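You operate a simulated robot arm through the tools that you are given. There is no shell and no other tool.

Carry out the task below with a simulated robot arm. There is one attempt and no reset: what you move stays moved.

## Task
Put things in order on the top of the teal-backed bench. At the end: the clear beaker from the top of the teal-backed bench stands where the grey plain steel fitting stood; the black plate holder stands on top of the grey stepped plug; the blue plate holder stands where the clear beaker stood; the grey plain steel fitting from the top of the teal-backed bench stands where the black plate holder stood; whatever was shut is shut again. Leave all else as you found it, and nothing knocked over.

The check looks at the end state, three seconds after you hand in, the way a careful person would. Anything else that was tipped, shoved, dropped, spilled or broken makes it a failure.

## Robot
A 6-joint arm with a two-finger parallel gripper, fixed in place. Base frame: the origin is at the foot of the arm, x ahead of it, y to its left, z up; the work surface is at about z = 0. Readings come in mm, degrees, newtons and seconds.
With the tool pointing down near the work surface it reaches from about 160 to 420 mm from the base axis. Its first joint turns from -66.0 to 66.0 degrees. Payload 1.57 kg.
The tool frame sits at the grasp point between the pads (the TCP): z along the fingers, y along the line on which they close. The tips reach 30 mm beyond it. The gripper opens to 80 mm. The fingers are 17 mm wide and 12 mm thick; the gripper's body (40 by 82 mm) begins 80 mm behind the TCP.
Orientation is that of the tool frame in the base frame, as a unit quaternion [w, x, y, z]. With the fingers straight down and closing along the base's y, the tool's x points along the base's -x, its y along +y and its z along -z.

## Interface
- The arm moves only by the tool send_rows. Its argument "rows" is a list of rows, each a list of 3 entries, a list of its own where there are three numbers: the shift along the tool's x, y, z in units of 250 mm (1.0 is 250 mm), then the turn, a rotation vector about the tool's x, y, z in units of 180 degrees (1.0 is 180 degrees), then the closure in counts, from 0 (fully open) to 255 (shut). In form: [[[dx, dy, dz], [rx, ry, rz], fingers], ...]. A call has 1 to 20 rows; each row is the pose to reach, as a shift and turn from the pose commanded when the call began, along the tool's axes at that moment. A call with a number of a shift or a turn outside -1 to 1 is refused whole. Rows are played at 5 a second. More than 50 mm and 8.6 degrees between two rows, or a gripper value outside its range, and nothing of the call is played. A pose out of reach is approached as far as the arm can. The call stops where the force on the tool passes 40 N (or 10 N more than at its start, if that is more) or the arm is blocked; 0.2 s more then pass. Each finger travels about 153 mm/s and halts on what it meets, pressing with about 33 N; the grip force reading is that of the motor and also rises with nothing between the fingers. The clock runs only during rows and for 0.2 s after the last one: add rows that repeat a pose to give the fingers time. It gives the time, the measured TCP pose, the force on the tool (base axes), the opening and the grip force at its end, in the units of the frame above (readings bear some noise), with the torque about the TCP (base axes, N m) and any sound that the robot's microphone picked up.
- Cameras (640 x 400 px; columns grow to the right, rows downward): "scene" is fixed at [40.1, -328.6, 413.8]; the picture's right is [0.87, -0.50, 0.00], its down [-0.34, -0.58, -0.74] and it looks along [0.37, 0.64, -0.67] (base axes); focal length 215 px, centre (320, 200). "wrist" rides on the gripper at [72, -7, -122] in the tool frame; the picture's right is [0.09, 1.00, 0.00], its down [-0.84, 0.08, -0.54] and it looks along [-0.54, 0.05, 0.84] (tool axes); focal length 238 px, centre (320, 200). There is no depth. A picture from a camera that has moved, and an enlarged one, comes with that camera's place and axes in the base frame and with its lens.
- get_image(camera): a new picture of that camera. The clock stands still meanwhile.
- zoom(camera, box): a new picture of the part [left, top, right, bottom] of that camera's present view, enlarged. The clock stands still meanwhile.
- job_done(): hands the job in; it is judged then, once.

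Nothing tells you positions but the pictures and the camera data. Unless the task says otherwise, let go and move clear before handing in.

The tools are called after ">>>" as name(argument=value, ...) on one line, values as JSON. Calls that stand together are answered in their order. send_rows: Moves the arm, as the interface text tells. Its arguments: {"type":"object","properties":{"rows":{"type":"array"}},"required":["rows"]} The other tools are called the same way: get_image (camera) takes a picture; zoom (camera, box) takes an enlarged picture of a part of a camera's view; job_done () hands the job in.

At the start:

```text
time_s: 0.0
eef_pos: [257.4, -5.8, 248.9]
orientation: [0.0, 0.0, 1.0, 0.0]
wrist_force: [-0.2, -0.7, -0.1]
ft_torque: [0.0, -0.03, -0.01]
opening: 79.9
grasp_force: 0.1
```

scene: 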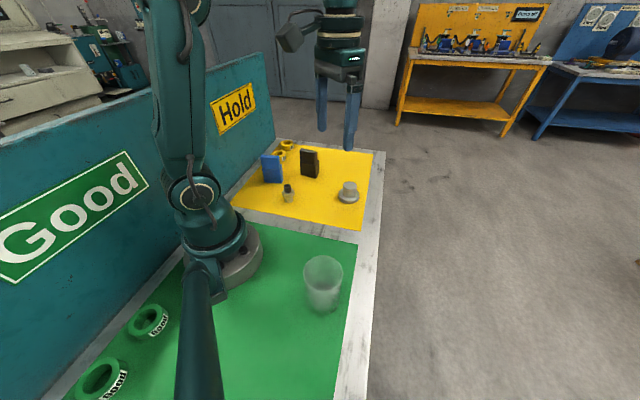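
wrist: 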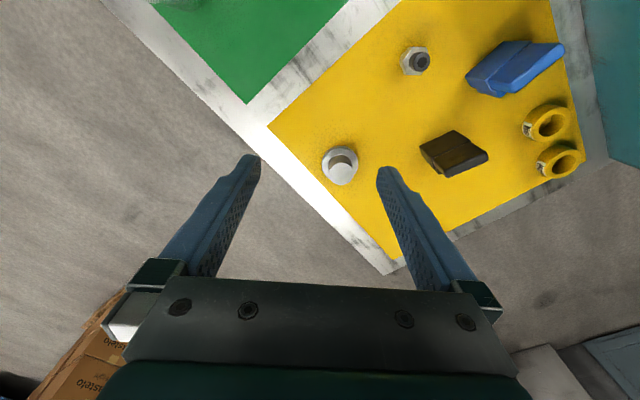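

I see a bench with a yellow "Hold" area (blue holder, black holder, a stepped plug, a small fitting) and a green "Good" area with a clear beaker. I'll look closer before moving anything.

>>> zoom(camera="scene", box=[230, 130, 390, 230])

>>> zoom(camera="scene", box=[240, 230, 400, 330])

>>> zoom(camera="wrist", box=[300, 20, 620, 220])

>>> zoom(camera="scene", box=[400, 0, 640, 150])

```text
4.00 times, centred on (310, 180) of scene
camera zoom: at [40.1, -328.6, 413.8], right [0.87, -0.5, 0.0], down [-0.34, -0.58, -0.74], along [0.37, 0.64, -0.67], focal length 862 px, centre (360, 280)
```

zoom: 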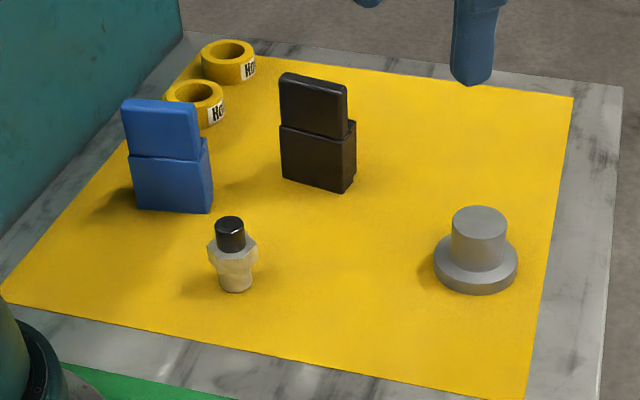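

```text
4.00 times, centred on (320, 280) of scene
camera zoom: at [40.1, -328.6, 413.8], right [0.87, -0.5, 0.0], down [-0.34, -0.58, -0.74], along [0.37, 0.64, -0.67], focal length 862 px, centre (320, -120)
```

zoom: 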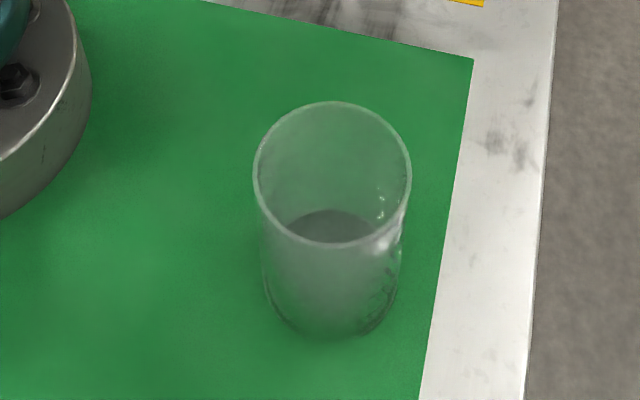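

```text
2.00 times, centred on (460, 120) of wrist
camera zoom: at [185.4, -12.4, 368.8], right [-0.09, 1.0, 0.0], down [0.84, 0.08, 0.54], along [0.54, 0.05, -0.84], focal length 477 px, centre (40, 360)
```

zoom: 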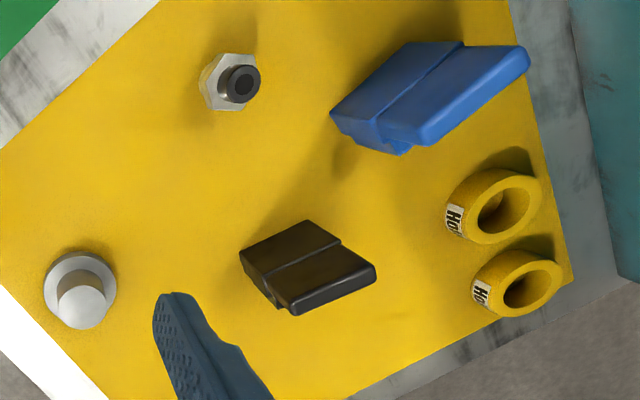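

```text
2.67 times, centred on (520, 75) of scene
camera zoom: at [40.1, -328.6, 413.8], right [0.87, -0.5, 0.0], down [-0.34, -0.58, -0.74], along [0.37, 0.64, -0.67], focal length 574 px, centre (-213, 533)
```

zoom: 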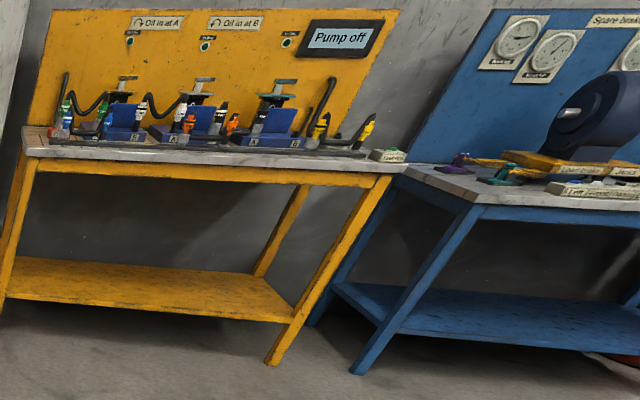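

The stepped plug looks to be near (344, 34), the fitting near (192, 109), the black holder near (305, 198), the blue holder near (188, 217) and the beaker near (127, -188). I'll turn the wrist camera toward the yellow area to get a second viewpoint.

>>> send_rows(rows=[[[0, 0, 0], [0, 0, -0.045], 0], [[0, 0, 0], [0, 0, -0.09], 0], [[0, 0, 0], [0, 0, -0.135], 0], [[0, 0, 0], [0, 0, -0.18], 0], [[0, 0, 0], [0, 0, -0.225], 0], [[0, 0, 0], [0, 0, -0.27], 0], [[0, 0, 0], [0, 0, -0.315], 0], [[0, 0, 0], [0, 0, -0.36], 0], [[0, 0, 0], [0, 0, -0.405], 0], [[0, 0, 0], [0, 0, -0.45], 0], [[0, 0, 0], [0, 0, -0.495], 0], [[0, 0, 0], [0, 0, -0.5], 0]])

>>> get_image(camera="wrist")

>>> get_image(camera="scene")

```text
time_s: 2.6
eef_pos: [258.2, -5.3, 247.5]
orientation: [-0.001, 0.708, -0.706, 0.001]
wrist_force: [0.0, 0.2, 0.2]
ft_torque: [-0.01, 0.04, 0.01]
opening: 80.1
grasp_force: 0.0
```

```text
taken
camera wrist: at [264.3, -77.9, 368.9], right [-1.0, -0.09, 0.0], down [-0.08, 0.84, 0.54], along [-0.05, 0.54, -0.84], focal length 238 px, centre (320, 200)
```

wrist: 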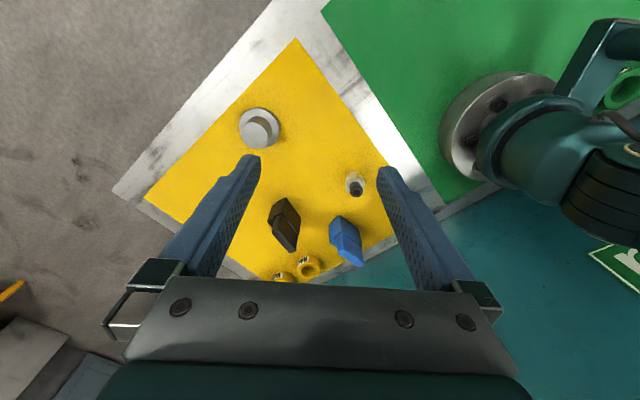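

```text
taken
```

scene: 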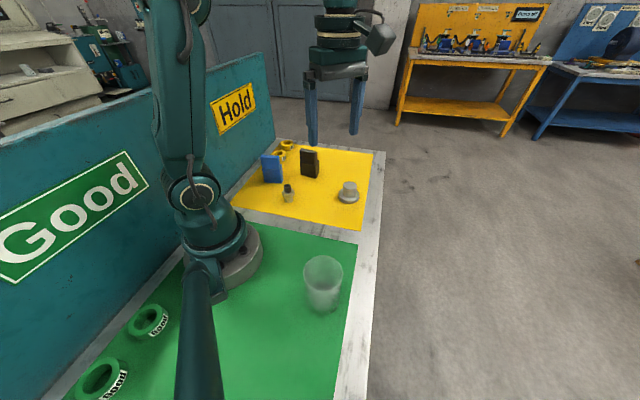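

From this angle I can see all four yellow-area objects. I'll zoom in to measure their positions and orientations.

>>> zoom(camera="wrist", box=[220, 180, 380, 280])

>>> zoom(camera="wrist", box=[220, 90, 380, 190])

```text
4.00 times, centred on (300, 230) of wrist
camera zoom: at [264.3, -77.9, 368.9], right [-1.0, -0.09, 0.0], down [-0.08, 0.84, 0.54], along [-0.05, 0.54, -0.84], focal length 953 px, centre (400, 80)
```

zoom: 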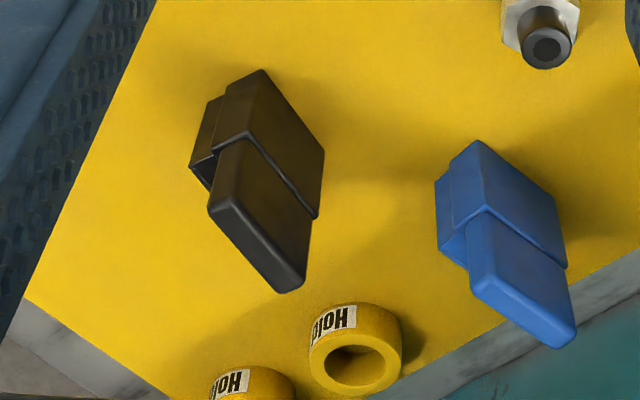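

```text
4.00 times, centred on (300, 140) of wrist
camera zoom: at [264.3, -77.9, 368.9], right [-1.0, -0.09, 0.0], down [-0.08, 0.84, 0.54], along [-0.05, 0.54, -0.84], focal length 953 px, centre (400, 440)
```

zoom: 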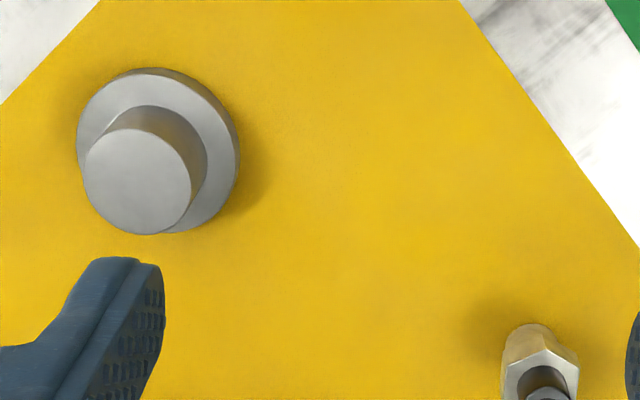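

The two holders are upright stepped blocks, each about 57 wide, 25 thick and 85 tall. I'll move above the black one to see its shape and alignment up close.

>>> send_rows(rows=[[[-0.116, -0.027, 0.03], [0, 0, 0.042], 0], [[-0.232, -0.054, 0.06], [0, 0, 0.084], 0], [[-0.348, -0.081, 0.09], [0, 0, 0.126], 0], [[-0.464, -0.107, 0.12], [0, 0, 0.168], 0], [[-0.58, -0.134, 0.15], [0, 0, 0.21], 0], [[-0.696, -0.161, 0.19], [0, 0, 0.252], 0], [[-0.812, -0.188, 0.23], [0, 0, 0.294], 0], [[-0.812, -0.188, 0.23], [0, 0, 0.294], 0]])

>>> get_image(camera="wrist")

>>> zoom(camera="wrist", box=[240, 50, 400, 150])

>>> get_image(camera="scene")

```text
time_s: 4.4
eef_pos: [305.4, 198.4, 191.4]
orientation: [-0.001, -0.317, 0.948, 0.0]
wrist_force: [0.3, -1.2, 0.5]
ft_torque: [0.0, -0.01, 0.02]
opening: 80.0
grasp_force: 0.1
```

```text
taken
camera wrist: at [250.5, 149.9, 312.7], right [-0.67, 0.74, 0.0], down [0.62, 0.56, 0.54], along [0.4, 0.36, -0.84], focal length 238 px, centre (320, 200)
```

wrist: 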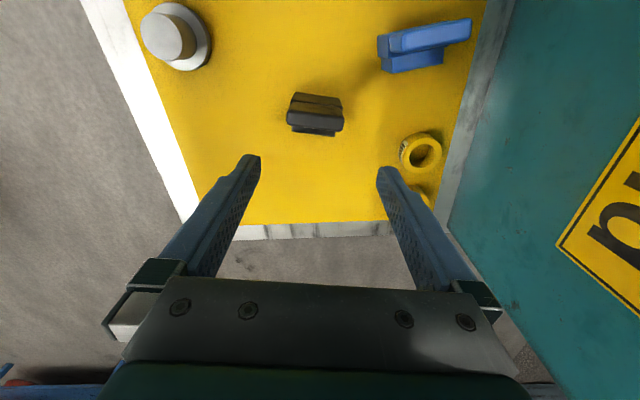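

```text
4.00 times, centred on (320, 100) of wrist
camera zoom: at [250.5, 149.9, 312.7], right [-0.67, 0.74, 0.0], down [0.62, 0.56, 0.54], along [0.4, 0.36, -0.84], focal length 953 px, centre (320, 600)
```

zoom: 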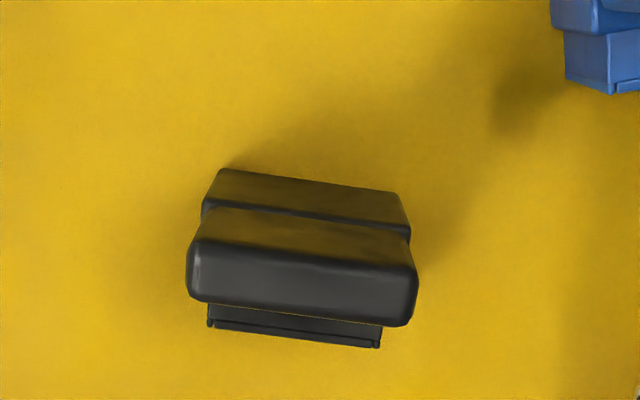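

```text
taken
```

scene: 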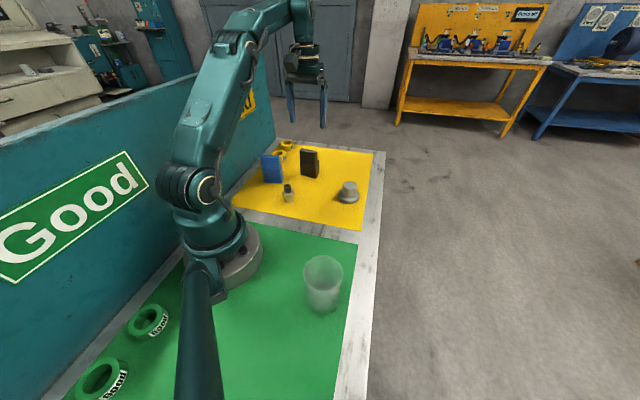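

The black holder's top plate is about 14 thick and 50 wide, centred near (297, 187). Its top is at about z=87, and there is a ledge behind it at about z=43. I'll turn so the fingers straddle the plate's thickness and check the view before descending.

>>> send_rows(rows=[[[0.005, -0.0016, 0.015], [0, 0, 0.0465], 0], [[0.01, -0.003, 0.03], [0, 0, 0.093], 0], [[0.015, -0.005, 0.045], [0, 0, 0.1395], 0], [[0.02, -0.0065, 0.06], [0, 0, 0.186], 0], [[0.025, -0.008, 0.075], [0, 0, 0.2325], 0], [[0.03, -0.01, 0.09], [0, 0, 0.279], 0], [[0.035, -0.0115, 0.105], [0, 0, 0.3255], 0], [[0.04, -0.013, 0.12], [0, 0, 0.372], 0], [[0.045, -0.015, 0.135], [0, 0, 0.4185], 0], [[0.05, -0.0165, 0.15], [0, 0, 0.465], 0], [[0.055, -0.018, 0.165], [0, 0, 0.511], 0], [[0.055, -0.018, 0.165], [0, 0, 0.511], 0]])

>>> get_image(camera="wrist")

>>> zoom(camera="wrist", box=[240, 80, 400, 180])

>>> zoom(camera="scene", box=[230, 80, 390, 180])

```text
time_s: 7.0
eef_pos: [298.2, 184.6, 148.5]
orientation: [0.0, 0.462, 0.887, 0.0]
wrist_force: [0.3, -0.7, 0.4]
ft_torque: [0.0, -0.04, -0.01]
opening: 79.9
grasp_force: 0.1
```

```text
taken
camera wrist: at [249.7, 240.6, 269.6], right [0.76, 0.65, 0.0], down [0.54, -0.64, 0.54], along [0.35, -0.41, -0.84], focal length 238 px, centre (320, 200)
```

wrist: 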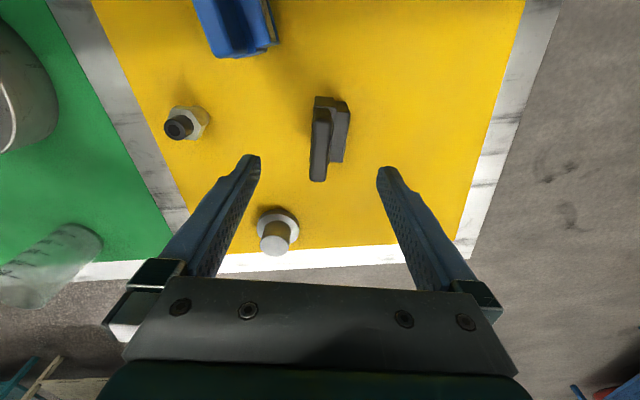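

```text
4.00 times, centred on (320, 130) of wrist
camera zoom: at [249.7, 240.6, 269.6], right [0.76, 0.65, 0.0], down [0.54, -0.64, 0.54], along [0.35, -0.41, -0.84], focal length 953 px, centre (320, 480)
```

zoom: 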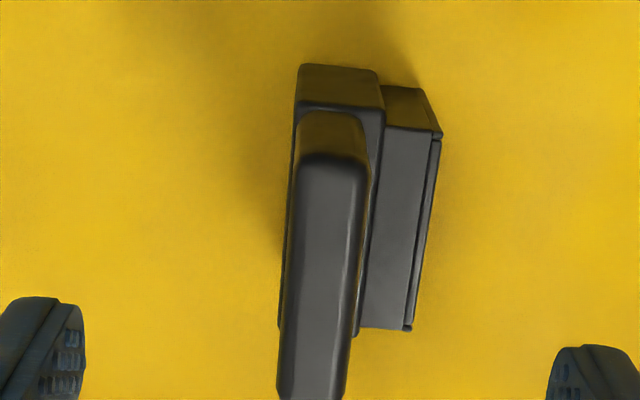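

```text
4.00 times, centred on (310, 130) of scene
camera zoom: at [40.1, -328.6, 413.8], right [0.87, -0.5, 0.0], down [-0.34, -0.58, -0.74], along [0.37, 0.64, -0.67], focal length 862 px, centre (360, 480)
```

zoom: 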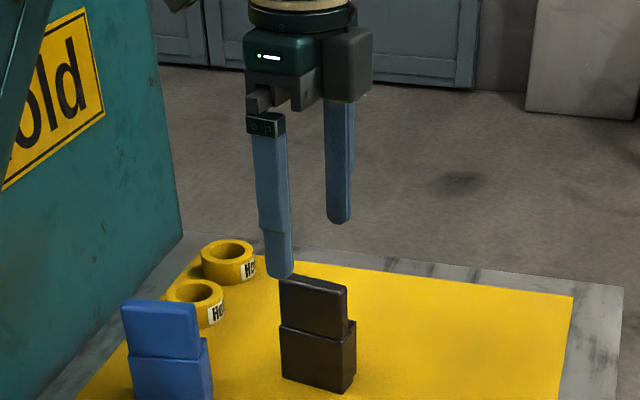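

The fingers are well aligned with the plate. I'll descend until the tips sit just above the ledge, then check again before closing.

>>> send_rows(rows=[[[0.009, -0.003, 0.1], [0, 0, 0], 0], [[0.009, -0.003, 0.2], [0, 0, 0], 0], [[0.009, -0.003, 0.284], [0, 0, 0], 0], [[0.009, -0.003, 0.284], [0, 0, 0], 120], [[0.009, -0.003, 0.284], [0, 0, 0], 160]])

>>> get_image(camera="wrist")

>>> zoom(camera="scene", box=[230, 100, 390, 200])

```text
time_s: 8.2
eef_pos: [295.3, 187.0, 79.1]
orientation: [0.0, 0.461, 0.887, -0.001]
wrist_force: [0.1, 0.2, 0.6]
ft_torque: [-0.03, 0.0, 0.0]
opening: 33.0
grasp_force: 33.4
```

```text
taken
camera wrist: at [247.8, 241.9, 198.9], right [0.76, 0.65, 0.0], down [0.54, -0.64, 0.54], along [0.35, -0.41, -0.84], focal length 238 px, centre (320, 200)
```

wrist: 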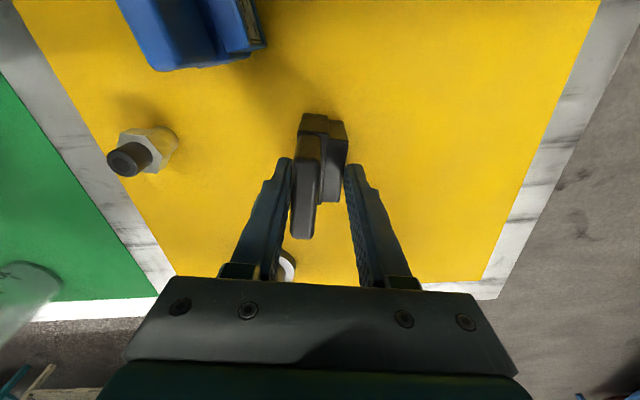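

```text
4.00 times, centred on (310, 150) of scene
camera zoom: at [40.1, -328.6, 413.8], right [0.87, -0.5, 0.0], down [-0.34, -0.58, -0.74], along [0.37, 0.64, -0.67], focal length 862 px, centre (360, 400)
```

zoom: 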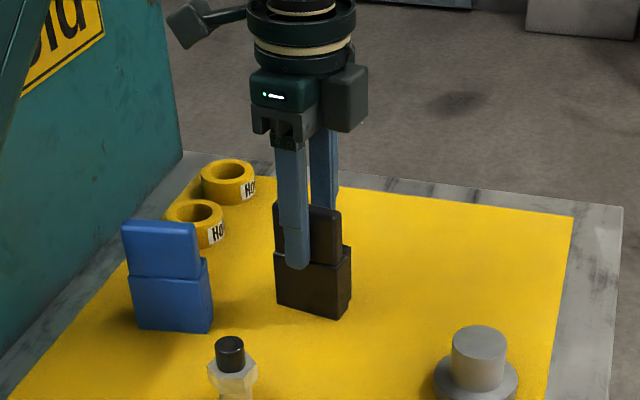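

The opening stopped at 33, which is more than the plate's thickness. I'll zoom in to see whether a fingertip is touching the rear box.

>>> zoom(camera="wrist", box=[240, 100, 400, 200])

>>> zoom(camera="scene", box=[280, 125, 344, 185])

```text
4.00 times, centred on (320, 150) of wrist
camera zoom: at [247.8, 241.9, 198.9], right [0.76, 0.65, 0.0], down [0.54, -0.64, 0.54], along [0.35, -0.41, -0.84], focal length 953 px, centre (320, 400)
```

zoom: 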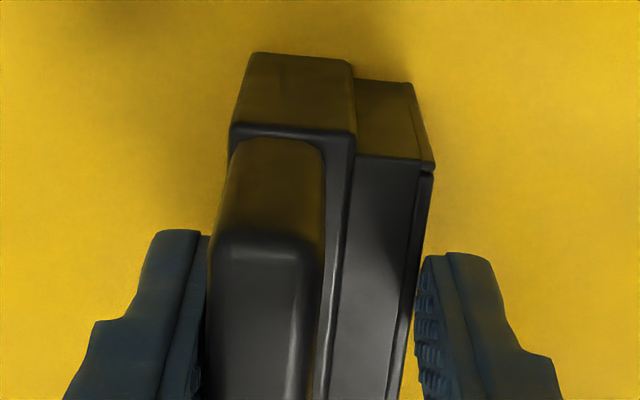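

```text
6.67 times, centred on (312, 155) of scene
camera zoom: at [40.1, -328.6, 413.8], right [0.87, -0.5, 0.0], down [-0.34, -0.58, -0.74], along [0.37, 0.64, -0.67], focal length 1436 px, centre (373, 500)
```

zoom: 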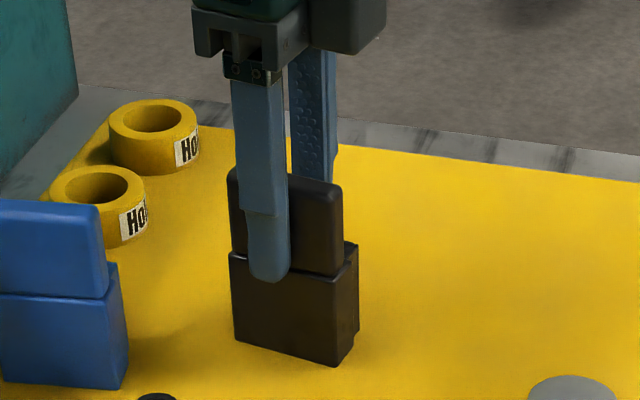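

The tips caught the lower block, which is 33 deep, and centred it between the fingers. That is a firmer place to grip, so I'll open slightly, go down alongside the lower block and grip it there.

>>> send_rows(rows=[[[0, 0, 0], [0, 0, 0], 80], [[0, 0, 0], [0, 0, 0], 60], [[0, 0, 0.07], [0, 0, 0], 60], [[0, 0, 0.13], [0, 0, 0], 60], [[0, 0, 0.13], [0, 0, 0], 110], [[0, 0, 0.13], [0, 0, 0], 150], [[0, 0, 0.13], [0, 0, 0], 180], [[0, 0, 0.13], [0, 0, 0], 180]])

>>> zoom(camera="wrist", box=[240, 100, 400, 200])

>>> zoom(camera="scene", box=[280, 125, 344, 185])

```text
time_s: 10.0
eef_pos: [295.2, 185.0, 45.4]
orientation: [0.0, 0.461, 0.887, 0.001]
wrist_force: [0.0, 1.2, 0.4]
ft_torque: [0.01, -0.01, 0.01]
opening: 33.6
grasp_force: 32.7
```

```text
4.00 times, centred on (320, 150) of wrist
camera zoom: at [247.8, 241.0, 165.9], right [0.76, 0.65, 0.0], down [0.54, -0.64, 0.54], along [0.35, -0.41, -0.84], focal length 953 px, centre (320, 400)
```

zoom: 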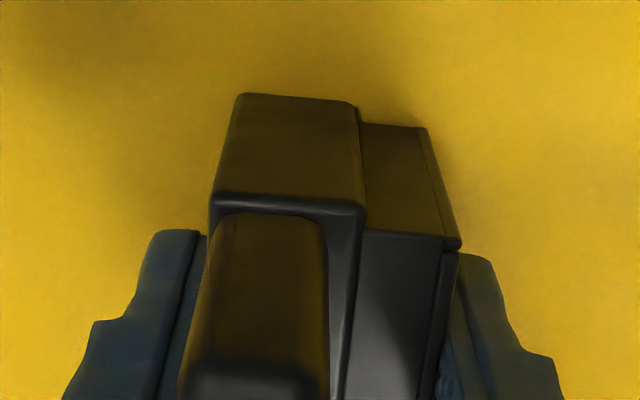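

```text
6.67 times, centred on (312, 155) of scene
camera zoom: at [40.1, -328.6, 413.8], right [0.87, -0.5, 0.0], down [-0.34, -0.58, -0.74], along [0.37, 0.64, -0.67], focal length 1436 px, centre (373, 500)
```

zoom: 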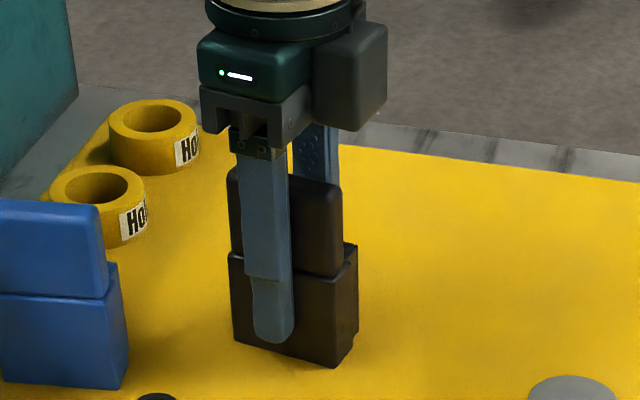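

The grip is firm at 33.6 mm and centred. The holder's original footprint centre was about (303.7, 191.5). I'll lift straight up and check that it comes away as one piece.

>>> send_rows(rows=[[[0, 0, -0.04], [0, 0, 0], 190], [[0, 0, -0.16], [0, 0, 0], 190], [[0, 0, -0.3], [0, 0, 0], 190], [[0, 0, -0.46], [0, 0, 0], 190], [[0, 0, -0.46], [0, 0, 0], 190]])

>>> get_image(camera="scene")

>>> get_image(camera="wrist")

```text
time_s: 11.2
eef_pos: [294.1, 188.6, 162.1]
orientation: [0.0, 0.461, 0.887, 0.0]
wrist_force: [-0.5, -0.2, -1.2]
ft_torque: [-0.02, -0.03, 0.0]
opening: 33.1
grasp_force: 32.9
```

```text
taken
```

scene: 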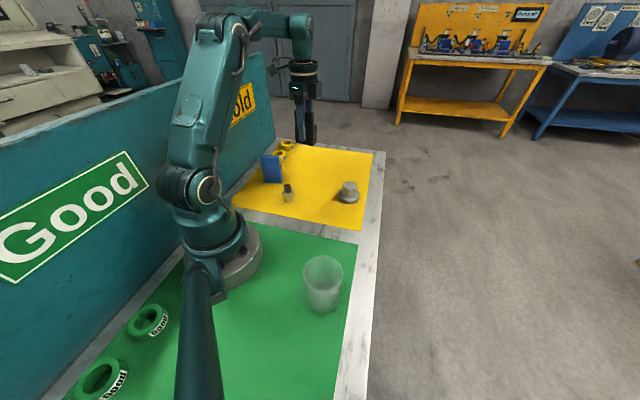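

```text
taken
camera wrist: at [247.2, 243.9, 282.9], right [0.76, 0.65, 0.0], down [0.54, -0.64, 0.54], along [0.35, -0.41, -0.84], focal length 238 px, centre (320, 200)
```

wrist: 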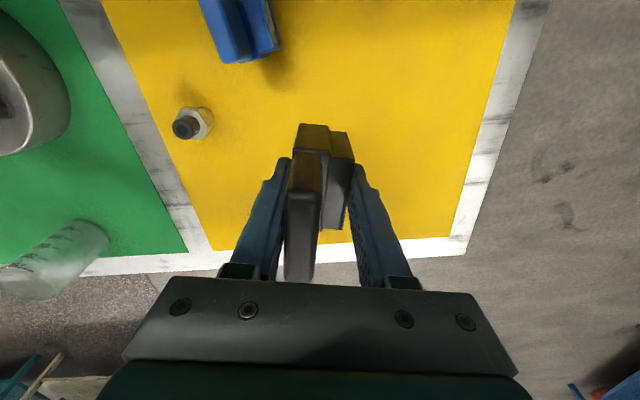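

The holder lifted cleanly as one piece. I'll carry it just past the plug at height so the wrist camera can see the plug's stem clearly.

>>> send_rows(rows=[[[-0.13, -0.03, 0], [0, 0, 0], 190], [[-0.26, -0.06, 0], [0, 0, 0], 190], [[-0.39, -0.09, 0], [0, 0, 0], 190], [[-0.52, -0.12, 0], [0, 0, 0], 190], [[-0.65, -0.15, 0], [0, 0, 0], 190], [[-0.778, -0.18, 0], [0, 0, 0], 190], [[-0.778, -0.18, 0], [0, 0, 0], 190], [[-0.778, -0.18, 0], [0, 0, 0], 190]])

>>> get_image(camera="wrist")

>>> zoom(camera="wrist", box=[240, 30, 400, 130])

>>> get_image(camera="scene")

```text
time_s: 13.0
eef_pos: [370.5, 1.9, 162.5]
orientation: [-0.001, 0.461, 0.887, -0.001]
wrist_force: [0.0, 0.3, -1.8]
ft_torque: [0.01, -0.02, 0.0]
opening: 33.4
grasp_force: 32.4
```

```text
taken
camera wrist: at [322.1, 56.2, 282.9], right [0.76, 0.65, 0.0], down [0.54, -0.64, 0.54], along [0.35, -0.41, -0.84], focal length 238 px, centre (320, 200)
```

wrist: 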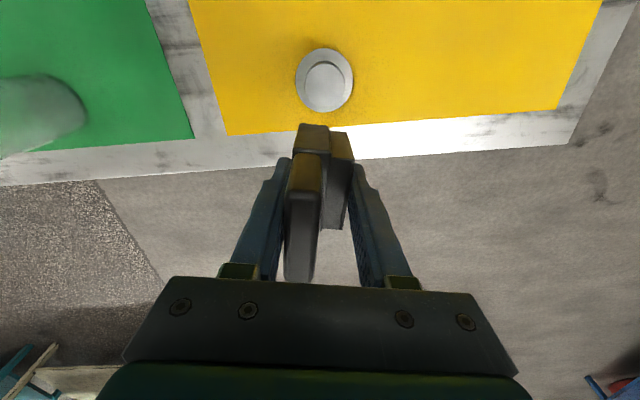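

```text
4.00 times, centred on (320, 80) of wrist
camera zoom: at [322.1, 56.2, 282.9], right [0.76, 0.65, 0.0], down [0.54, -0.64, 0.54], along [0.35, -0.41, -0.84], focal length 953 px, centre (320, 680)
```

zoom: 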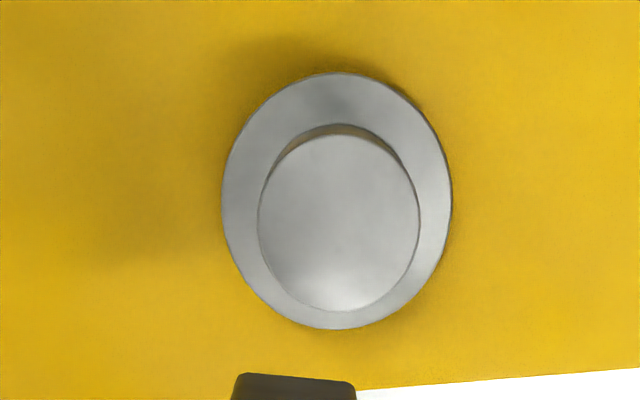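

```text
taken
```

scene: 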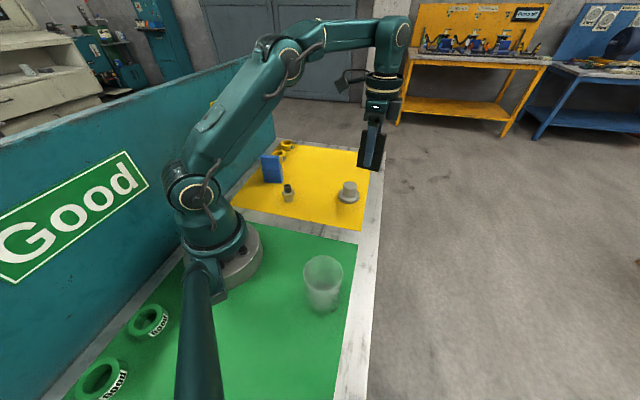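

The plug centre is at about (345, 35.4), and its stem top is roughly 37 across at z≈41. I'll move the holder over it and come down to about 10 mm above.

>>> send_rows(rows=[[[0.084, 0.0035, 0], [0, 0, 0], 190], [[0.167, 0.007, 0], [0, 0, 0], 190], [[0.167, 0.007, 0.13], [0, 0, 0], 190], [[0.167, 0.007, 0.25], [0, 0, 0], 190], [[0.167, 0.007, 0.25], [0, 0, 0], 190]])

>>> zoom(camera="scene", box=[300, 110, 400, 220])

>>> get_image(camera="wrist")

```text
time_s: 14.2
eef_pos: [347.3, 37.7, 96.0]
orientation: [0.0, 0.461, 0.887, 0.001]
wrist_force: [-1.0, -0.8, -0.9]
ft_torque: [0.02, 0.03, -0.03]
opening: 33.6
grasp_force: 33.0
```

```text
3.64 times, centred on (350, 165) of scene
camera zoom: at [40.1, -328.6, 413.8], right [0.87, -0.5, 0.0], down [-0.34, -0.58, -0.74], along [0.37, 0.64, -0.67], focal length 783 px, centre (211, 327)
```

zoom: 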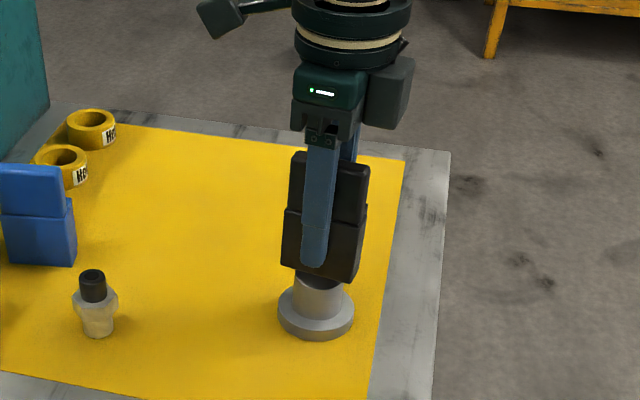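

```text
taken
camera wrist: at [299.8, 92.2, 217.9], right [0.76, 0.65, 0.0], down [0.54, -0.64, 0.54], along [0.35, -0.41, -0.84], focal length 238 px, centre (320, 200)
```

wrist: 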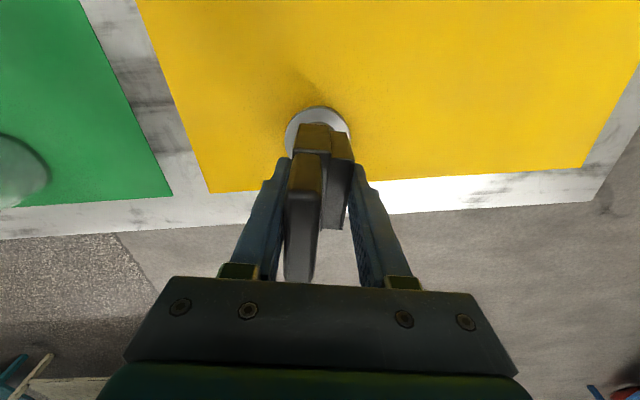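

The holder hangs straight above the stem. I'll lower it in small steps and watch the force for contact.

>>> send_rows(rows=[[[0, -0.001, 0.012], [0, 0, 0], 190], [[0, -0.001, 0.02], [0, 0, 0], 190], [[0, -0.001, 0.024], [0, 0, 0], 190], [[0, -0.001, 0.024], [0, 0, 0], 190]])

>>> zoom(camera="scene", box=[320, 150, 380, 210])

```text
time_s: 15.2
eef_pos: [347.5, 37.1, 92.3]
orientation: [0.0, 0.461, 0.887, 0.0]
wrist_force: [0.5, -0.3, -0.8]
ft_torque: [0.01, 0.0, 0.02]
opening: 33.5
grasp_force: 33.0
```

```text
6.67 times, centred on (350, 180) of scene
camera zoom: at [40.1, -328.6, 413.8], right [0.87, -0.5, 0.0], down [-0.34, -0.58, -0.74], along [0.37, 0.64, -0.67], focal length 1436 px, centre (120, 333)
```

zoom: 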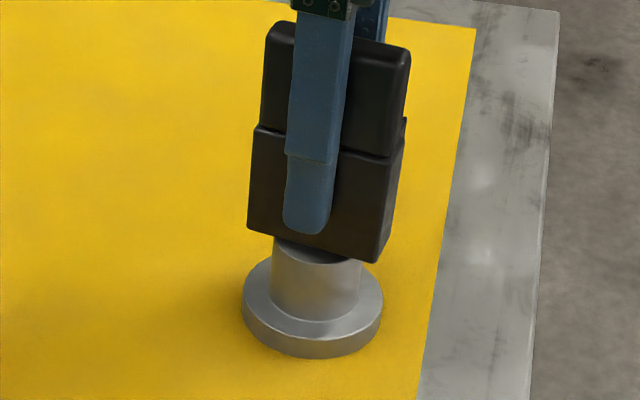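

No contact yet at about z=92, so I'll keep going down in 1 mm steps.

>>> send_rows(rows=[[[0, 0, 0.004], [0, 0, 0], 190], [[0, 0, 0.008], [0, 0, 0], 190], [[0, 0, 0.012], [0, 0, 0], 190], [[0, 0, 0.012], [0, 0, 0], 190]])

```text
time_s: 16.2
eef_pos: [348.4, 37.9, 89.0]
orientation: [0.0, 0.461, 0.887, -0.001]
wrist_force: [0.0, -0.2, -0.3]
ft_torque: [0.02, 0.0, 0.02]
opening: 33.5
grasp_force: 32.9
```

>>> send_rows(rows=[[[0, 0, 0.004], [0, 0, 0], 190], [[0, 0, 0.008], [0, 0, 0], 190], [[0, 0, 0.008], [0, 0, 0], 190]])

>>> zoom(camera="scene", box=[320, 150, 380, 210])

```text
time_s: 17.0
eef_pos: [347.8, 36.3, 87.8]
orientation: [0.0, 0.461, 0.887, 0.0]
wrist_force: [-2.8, 0.7, 17.1]
ft_torque: [0.09, 0.21, 0.0]
opening: 33.4
grasp_force: 33.1
```

```text
6.67 times, centred on (350, 180) of scene
camera zoom: at [40.0, -328.6, 413.8], right [0.87, -0.5, 0.0], down [-0.34, -0.58, -0.74], along [0.37, 0.64, -0.67], focal length 1436 px, centre (120, 333)
```

zoom: 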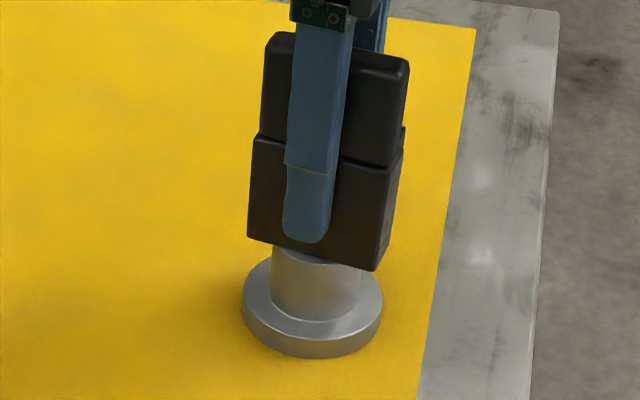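

The holder touched the stem at about z=88 with 17 N. I'll ease that off, release gently and lift clear.

>>> send_rows(rows=[[[0, 0, 0.006], [0, 0, 0], 190], [[0, 0, 0.005], [0, 0, 0], 190], [[0, 0, 0.005], [0, 0, 0], 150], [[0, 0, 0.005], [0, 0, 0], 140], [[0, 0, 0.005], [0, 0, 0], 120], [[0, 0, 0.005], [0, 0, 0], 80], [[0, 0, 0.005], [0, 0, 0], 60], [[0, 0, 0.005], [0, 0, 0], 60]])

>>> zoom(camera="scene", box=[320, 150, 380, 210])

>>> get_image(camera="wrist")

```text
time_s: 18.8
eef_pos: [346.7, 36.5, 84.8]
orientation: [0.0, 0.462, 0.887, -0.001]
wrist_force: [-0.7, -0.1, -0.3]
ft_torque: [-0.01, -0.01, -0.03]
opening: 61.2
grasp_force: 0.0
```

```text
6.67 times, centred on (350, 180) of scene
camera zoom: at [40.1, -328.6, 413.8], right [0.87, -0.5, 0.0], down [-0.34, -0.58, -0.74], along [0.37, 0.64, -0.67], focal length 1436 px, centre (120, 333)
```

zoom: 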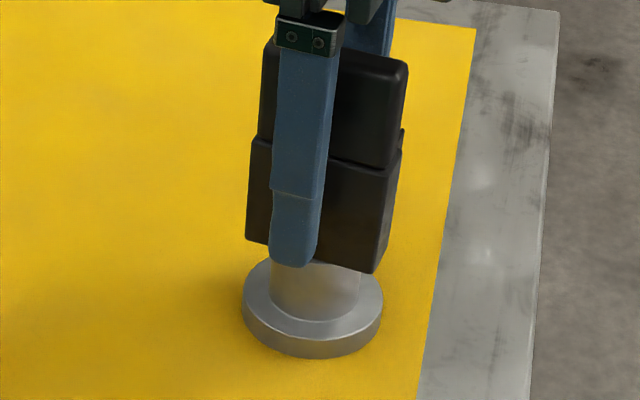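

```text
taken
camera wrist: at [299.3, 91.7, 206.8], right [0.76, 0.65, 0.0], down [0.54, -0.64, 0.54], along [0.35, -0.41, -0.84], focal length 238 px, centre (320, 200)
```

wrist: 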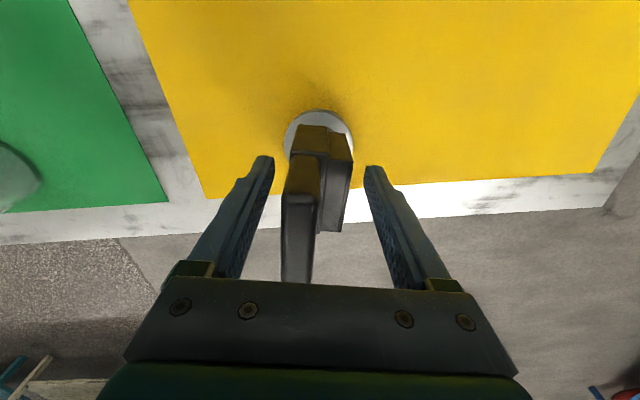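

The holder is standing on the plug, released. I'll raise straight up, clear of it, then go and look at the fitting.

>>> send_rows(rows=[[[0, 0, -0.1], [0, 0, 0], 60], [[0, 0, -0.24], [0, 0, 0], 60], [[0, 0, -0.42], [0, 0, 0], 60], [[0, 0, -0.6], [0, 0, 0], 60], [[0, 0, -0.64], [0, 0, 0], 60], [[0.054, -0.031, -0.64], [0, 0, -0.043], 60], [[0.108, -0.062, -0.64], [0, 0, -0.086], 60], [[0.161, -0.093, -0.64], [0, 0, -0.129], 40], [[0.215, -0.124, -0.62], [0, 0, -0.172], 20], [[0.269, -0.155, -0.6], [0, 0, -0.215], 0], [[0.323, -0.187, -0.58], [0, 0, -0.258], 0], [[0.377, -0.218, -0.56], [0, 0, -0.301], 0], [[0.431, -0.249, -0.54], [0, 0, -0.344], 0], [[0.484, -0.28, -0.52], [0, 0, -0.387], 0], [[0.538, -0.311, -0.5], [0, 0, -0.43], 0], [[0.592, -0.342, -0.455], [0, 0, -0.472], 0], [[0.592, -0.342, -0.455], [0, 0, -0.472], 0]])

>>> get_image(camera="scene")

>>> zoom(camera="scene", box=[250, 130, 400, 220])

>>> get_image(camera="wrist")

```text
time_s: 22.4
eef_pos: [191.8, 108.7, 199.5]
orientation: [0.0, -0.26, 0.966, 0.0]
wrist_force: [-0.1, 0.3, -0.1]
ft_torque: [0.01, 0.01, -0.01]
opening: 80.1
grasp_force: 0.0
out of reach, approached as far as the arm can: row 5
```

```text
taken
```

scene: 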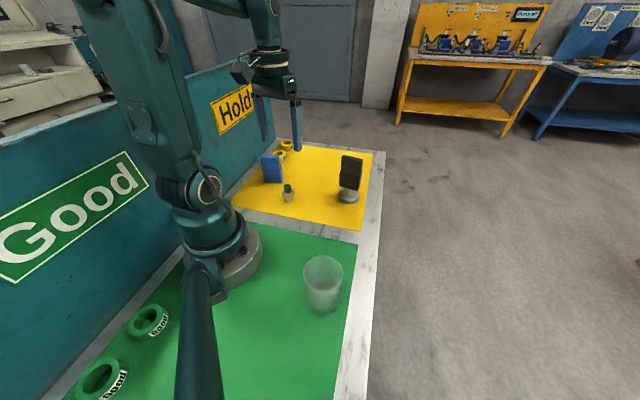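

```text
4.27 times, centred on (325, 175) of scene
camera zoom: at [40.1, -328.6, 413.8], right [0.87, -0.5, 0.0], down [-0.34, -0.58, -0.74], along [0.37, 0.64, -0.67], focal length 919 px, centre (299, 307)
```

zoom: 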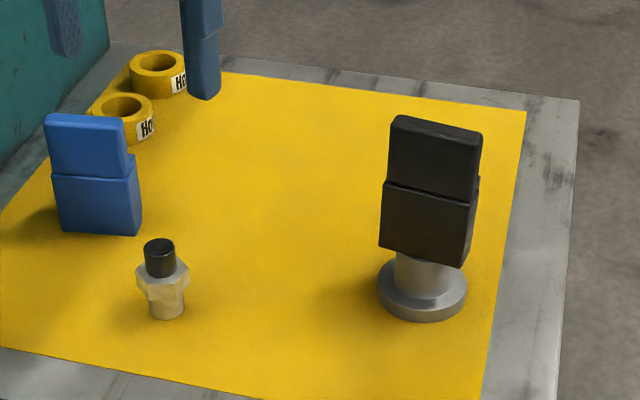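

```text
taken
camera wrist: at [131.7, 67.9, 321.0], right [-0.58, 0.81, 0.0], down [0.68, 0.49, 0.54], along [0.44, 0.31, -0.84], focal length 238 px, centre (320, 200)
```

wrist: 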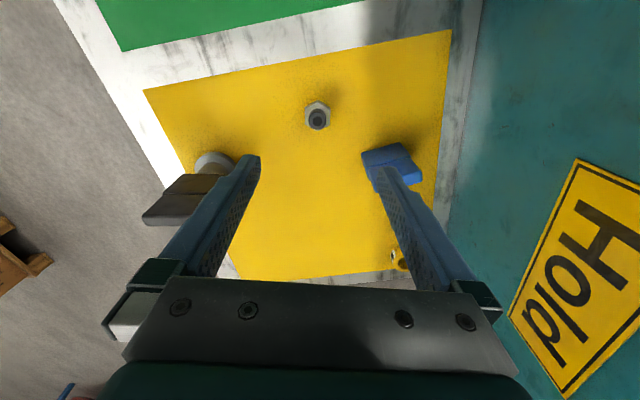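

The black holder is upright on the plug. Now I'll measure the fitting up close.

>>> zoom(camera="wrist", box=[278, 85, 358, 135])

>>> zoom(camera="scene", box=[270, 170, 310, 210])

>>> zoom(camera="wrist", box=[330, 120, 430, 220])

```text
8.00 times, centred on (318, 110) of wrist
camera zoom: at [131.7, 67.9, 321.0], right [-0.58, 0.81, 0.0], down [0.68, 0.49, 0.54], along [0.44, 0.31, -0.84], focal length 1907 px, centre (336, 920)
```

zoom: 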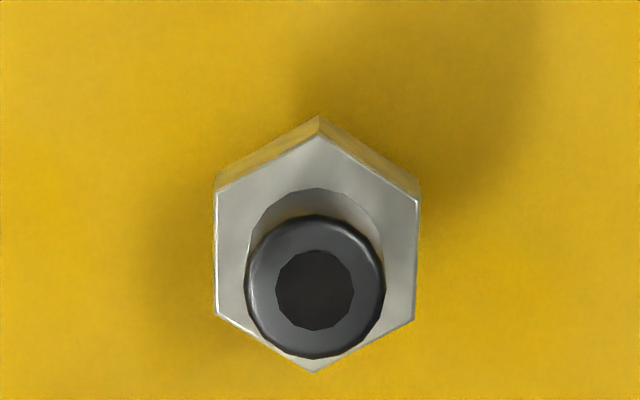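

```text
10.00 times, centred on (290, 190) of scene
camera zoom: at [40.1, -328.6, 413.8], right [0.87, -0.5, 0.0], down [-0.34, -0.58, -0.74], along [0.37, 0.64, -0.67], focal length 2154 px, centre (620, 300)
```

zoom: 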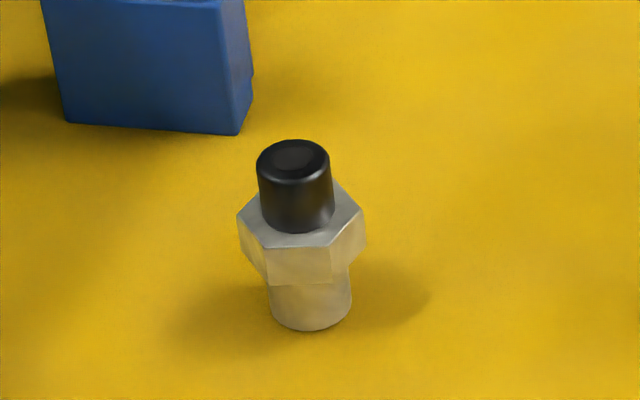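

```text
4.00 times, centred on (380, 170) of wrist
camera zoom: at [131.7, 67.9, 321.0], right [-0.58, 0.81, 0.0], down [0.68, 0.49, 0.54], along [0.44, 0.31, -0.84], focal length 953 px, centre (80, 320)
```

zoom: 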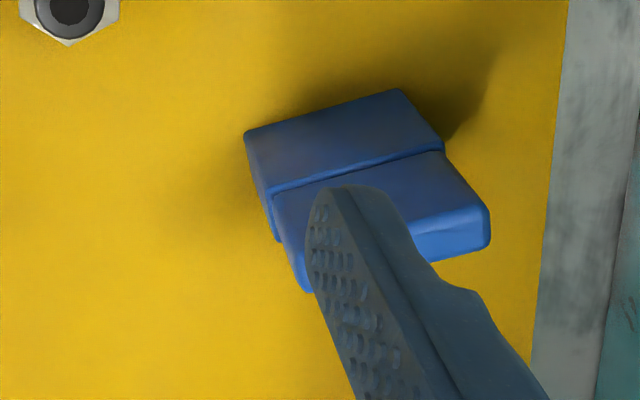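

The fitting is a hex body about 30 across its flats, with a black top, standing at about (191.5, 106.8) and about 50 tall. I'll align the fingers with its flats and come partway down to check.

>>> send_rows(rows=[[[0.004, -0.0105, 0.1], [0, 0, -0.014], 0], [[0.004, -0.0105, 0.2], [0, 0, -0.028], 0], [[0.004, -0.0105, 0.3], [0, 0, -0.028], 0], [[0.004, -0.0105, 0.4], [0, 0, -0.028], 0], [[0.004, -0.0105, 0.4], [0, 0, -0.028], 0]])

>>> get_image(camera="wrist")

>>> zoom(camera="wrist", box=[240, 100, 400, 200])

```text
time_s: 23.6
eef_pos: [193.0, 104.7, 100.6]
orientation: [0.0, -0.302, 0.953, 0.0]
wrist_force: [-0.4, 0.2, 0.4]
ft_torque: [-0.01, -0.02, -0.03]
opening: 79.7
grasp_force: 0.0
```

```text
taken
camera wrist: at [136.4, 58.7, 221.7], right [-0.65, 0.76, 0.0], down [0.64, 0.54, 0.54], along [0.41, 0.35, -0.84], focal length 238 px, centre (320, 200)
```

wrist: 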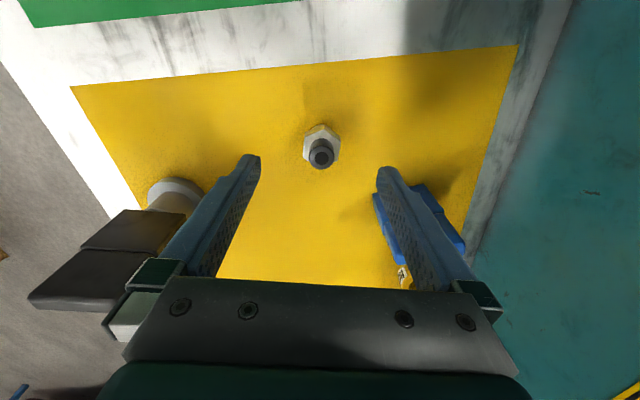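

```text
4.00 times, centred on (320, 150) of wrist
camera zoom: at [136.4, 58.7, 221.7], right [-0.65, 0.76, 0.0], down [0.64, 0.54, 0.54], along [0.41, 0.35, -0.84], focal length 953 px, centre (320, 400)
```

zoom: 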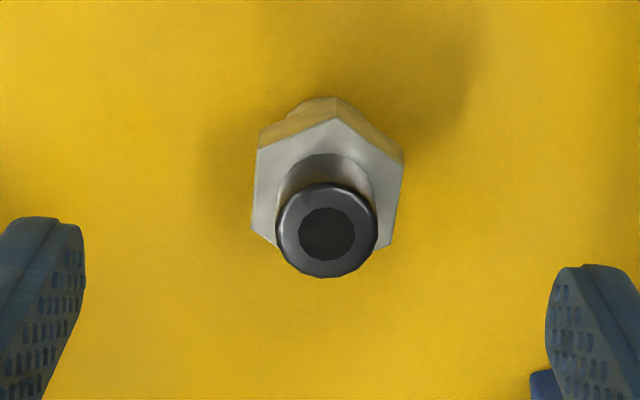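

The fitting is centred between the fingers and its flats are aligned. I'll go down and grip the hex.

>>> send_rows(rows=[[[0, 0.002, 0.1], [0, 0, 0], 0], [[0, 0.002, 0.2], [0, 0, 0], 30], [[0, 0.002, 0.26], [0, 0, 0], 60], [[0, 0.002, 0.26], [0, 0, 0], 120], [[0, 0.002, 0.26], [0, 0, 0], 145], [[0, 0.002, 0.26], [0, 0, 0], 170], [[0, 0.002, 0.26], [0, 0, 0], 185], [[0, 0.002, 0.26], [0, 0, 0], 185]])

>>> zoom(camera="wrist", box=[240, 100, 400, 200])

>>> zoom(camera="scene", box=[260, 150, 320, 210])

```text
time_s: 25.4
eef_pos: [194.5, 105.4, 35.3]
orientation: [0.0, -0.301, 0.953, 0.0]
wrist_force: [-0.9, -0.2, -0.1]
ft_torque: [0.0, 0.01, -0.04]
opening: 29.1
grasp_force: 32.9
```

```text
4.00 times, centred on (320, 150) of wrist
camera zoom: at [136.8, 59.1, 156.7], right [-0.65, 0.76, 0.0], down [0.64, 0.54, 0.54], along [0.41, 0.35, -0.84], focal length 953 px, centre (320, 400)
```

zoom: 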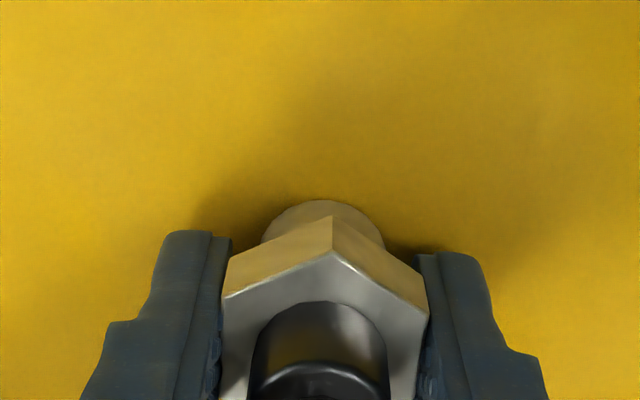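

```text
6.67 times, centred on (290, 180) of scene
camera zoom: at [40.1, -328.6, 413.8], right [0.87, -0.5, 0.0], down [-0.34, -0.58, -0.74], along [0.37, 0.64, -0.67], focal length 1436 px, centre (520, 333)
```

zoom: 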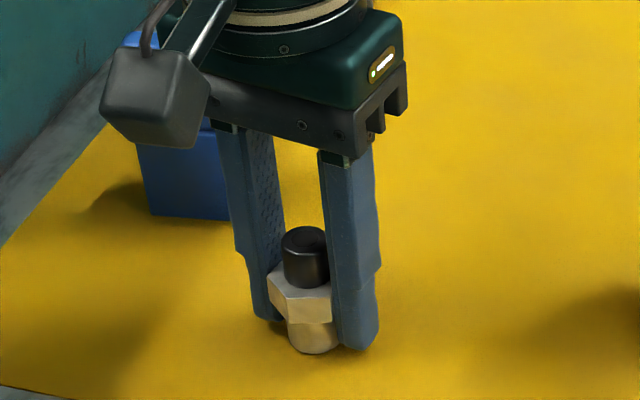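

The fitting is gripped firmly. I'll lift it and carry it over the black holder's old spot.

>>> send_rows(rows=[[[0, 0, -0.06], [0, 0, 0], 185], [[0, 0, -0.2], [0, 0, 0], 185], [[0, 0, -0.36], [0, 0, 0], 185], [[0, 0, -0.48], [0, 0, 0], 185], [[-0.14, 0.005, -0.48], [0, 0, 0], 185], [[-0.28, 0.01, -0.48], [0, 0, 0], 185], [[-0.42, 0.016, -0.48], [0, 0, 0], 185], [[-0.5625, 0.021, -0.48], [0, 0, 0], 185], [[-0.5625, 0.021, -0.48], [0, 0, 0], 185], [[-0.5625, 0.021, -0.3], [0, 0, 0], 185], [[-0.5625, 0.021, -0.16], [0, 0, 0], 185], [[-0.5625, 0.021, -0.08], [0, 0, 0], 185], [[-0.5625, 0.021, -0.08], [0, 0, 0], 185]])

>>> get_image(camera="wrist")

>>> get_image(camera="scene")

```text
time_s: 28.2
eef_pos: [303.8, 188.5, 55.4]
orientation: [0.0, -0.301, 0.954, 0.001]
wrist_force: [0.8, -0.6, 0.7]
ft_torque: [0.0, 0.0, 0.0]
opening: 22.0
grasp_force: 0.0
```

```text
taken
camera wrist: at [249.0, 142.5, 176.3], right [-0.65, 0.76, 0.0], down [0.64, 0.54, 0.54], along [0.41, 0.35, -0.84], focal length 238 px, centre (320, 200)
```

wrist: 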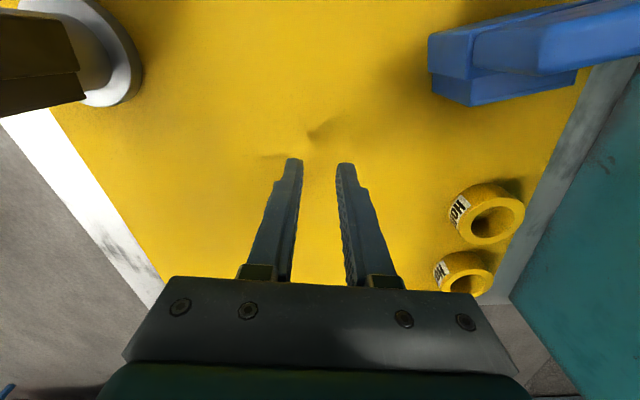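

```text
taken
```

scene: 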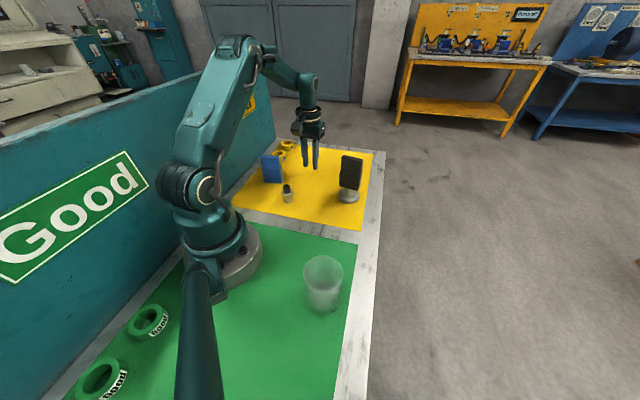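

The fingers are empty: the fitting slipped out during the lift and seems to be standing near its old place. I'll check its state.

>>> zoom(camera="scene", box=[260, 160, 320, 220])

>>> zoom(camera="scene", box=[250, 130, 400, 220])

```text
6.67 times, centred on (290, 190) of scene
camera zoom: at [40.1, -328.6, 413.8], right [0.87, -0.5, 0.0], down [-0.34, -0.58, -0.74], along [0.37, 0.64, -0.67], focal length 1436 px, centre (520, 267)
```

zoom: 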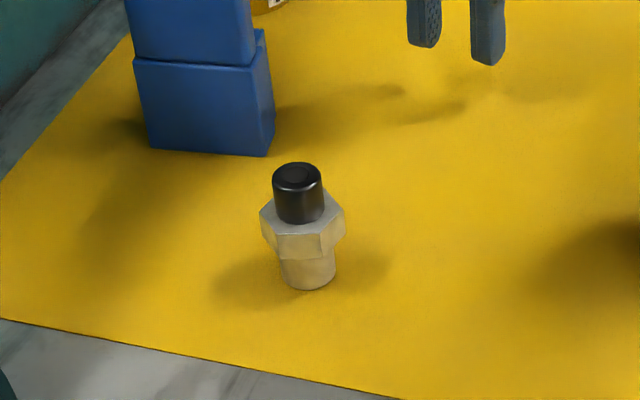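

```text
4.27 times, centred on (325, 175) of scene
camera zoom: at [40.1, -328.6, 413.8], right [0.87, -0.5, 0.0], down [-0.34, -0.58, -0.74], along [0.37, 0.64, -0.67], focal length 919 px, centre (299, 307)
```

zoom: 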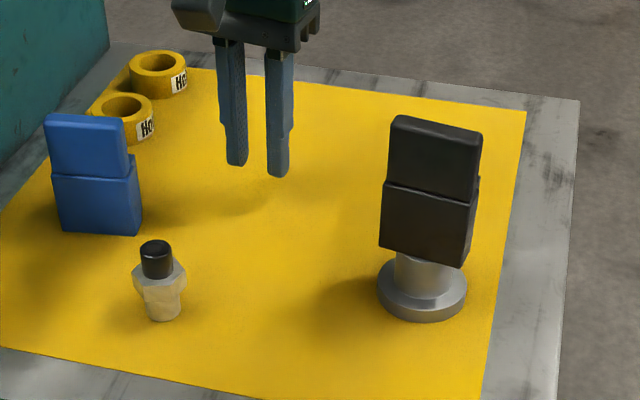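

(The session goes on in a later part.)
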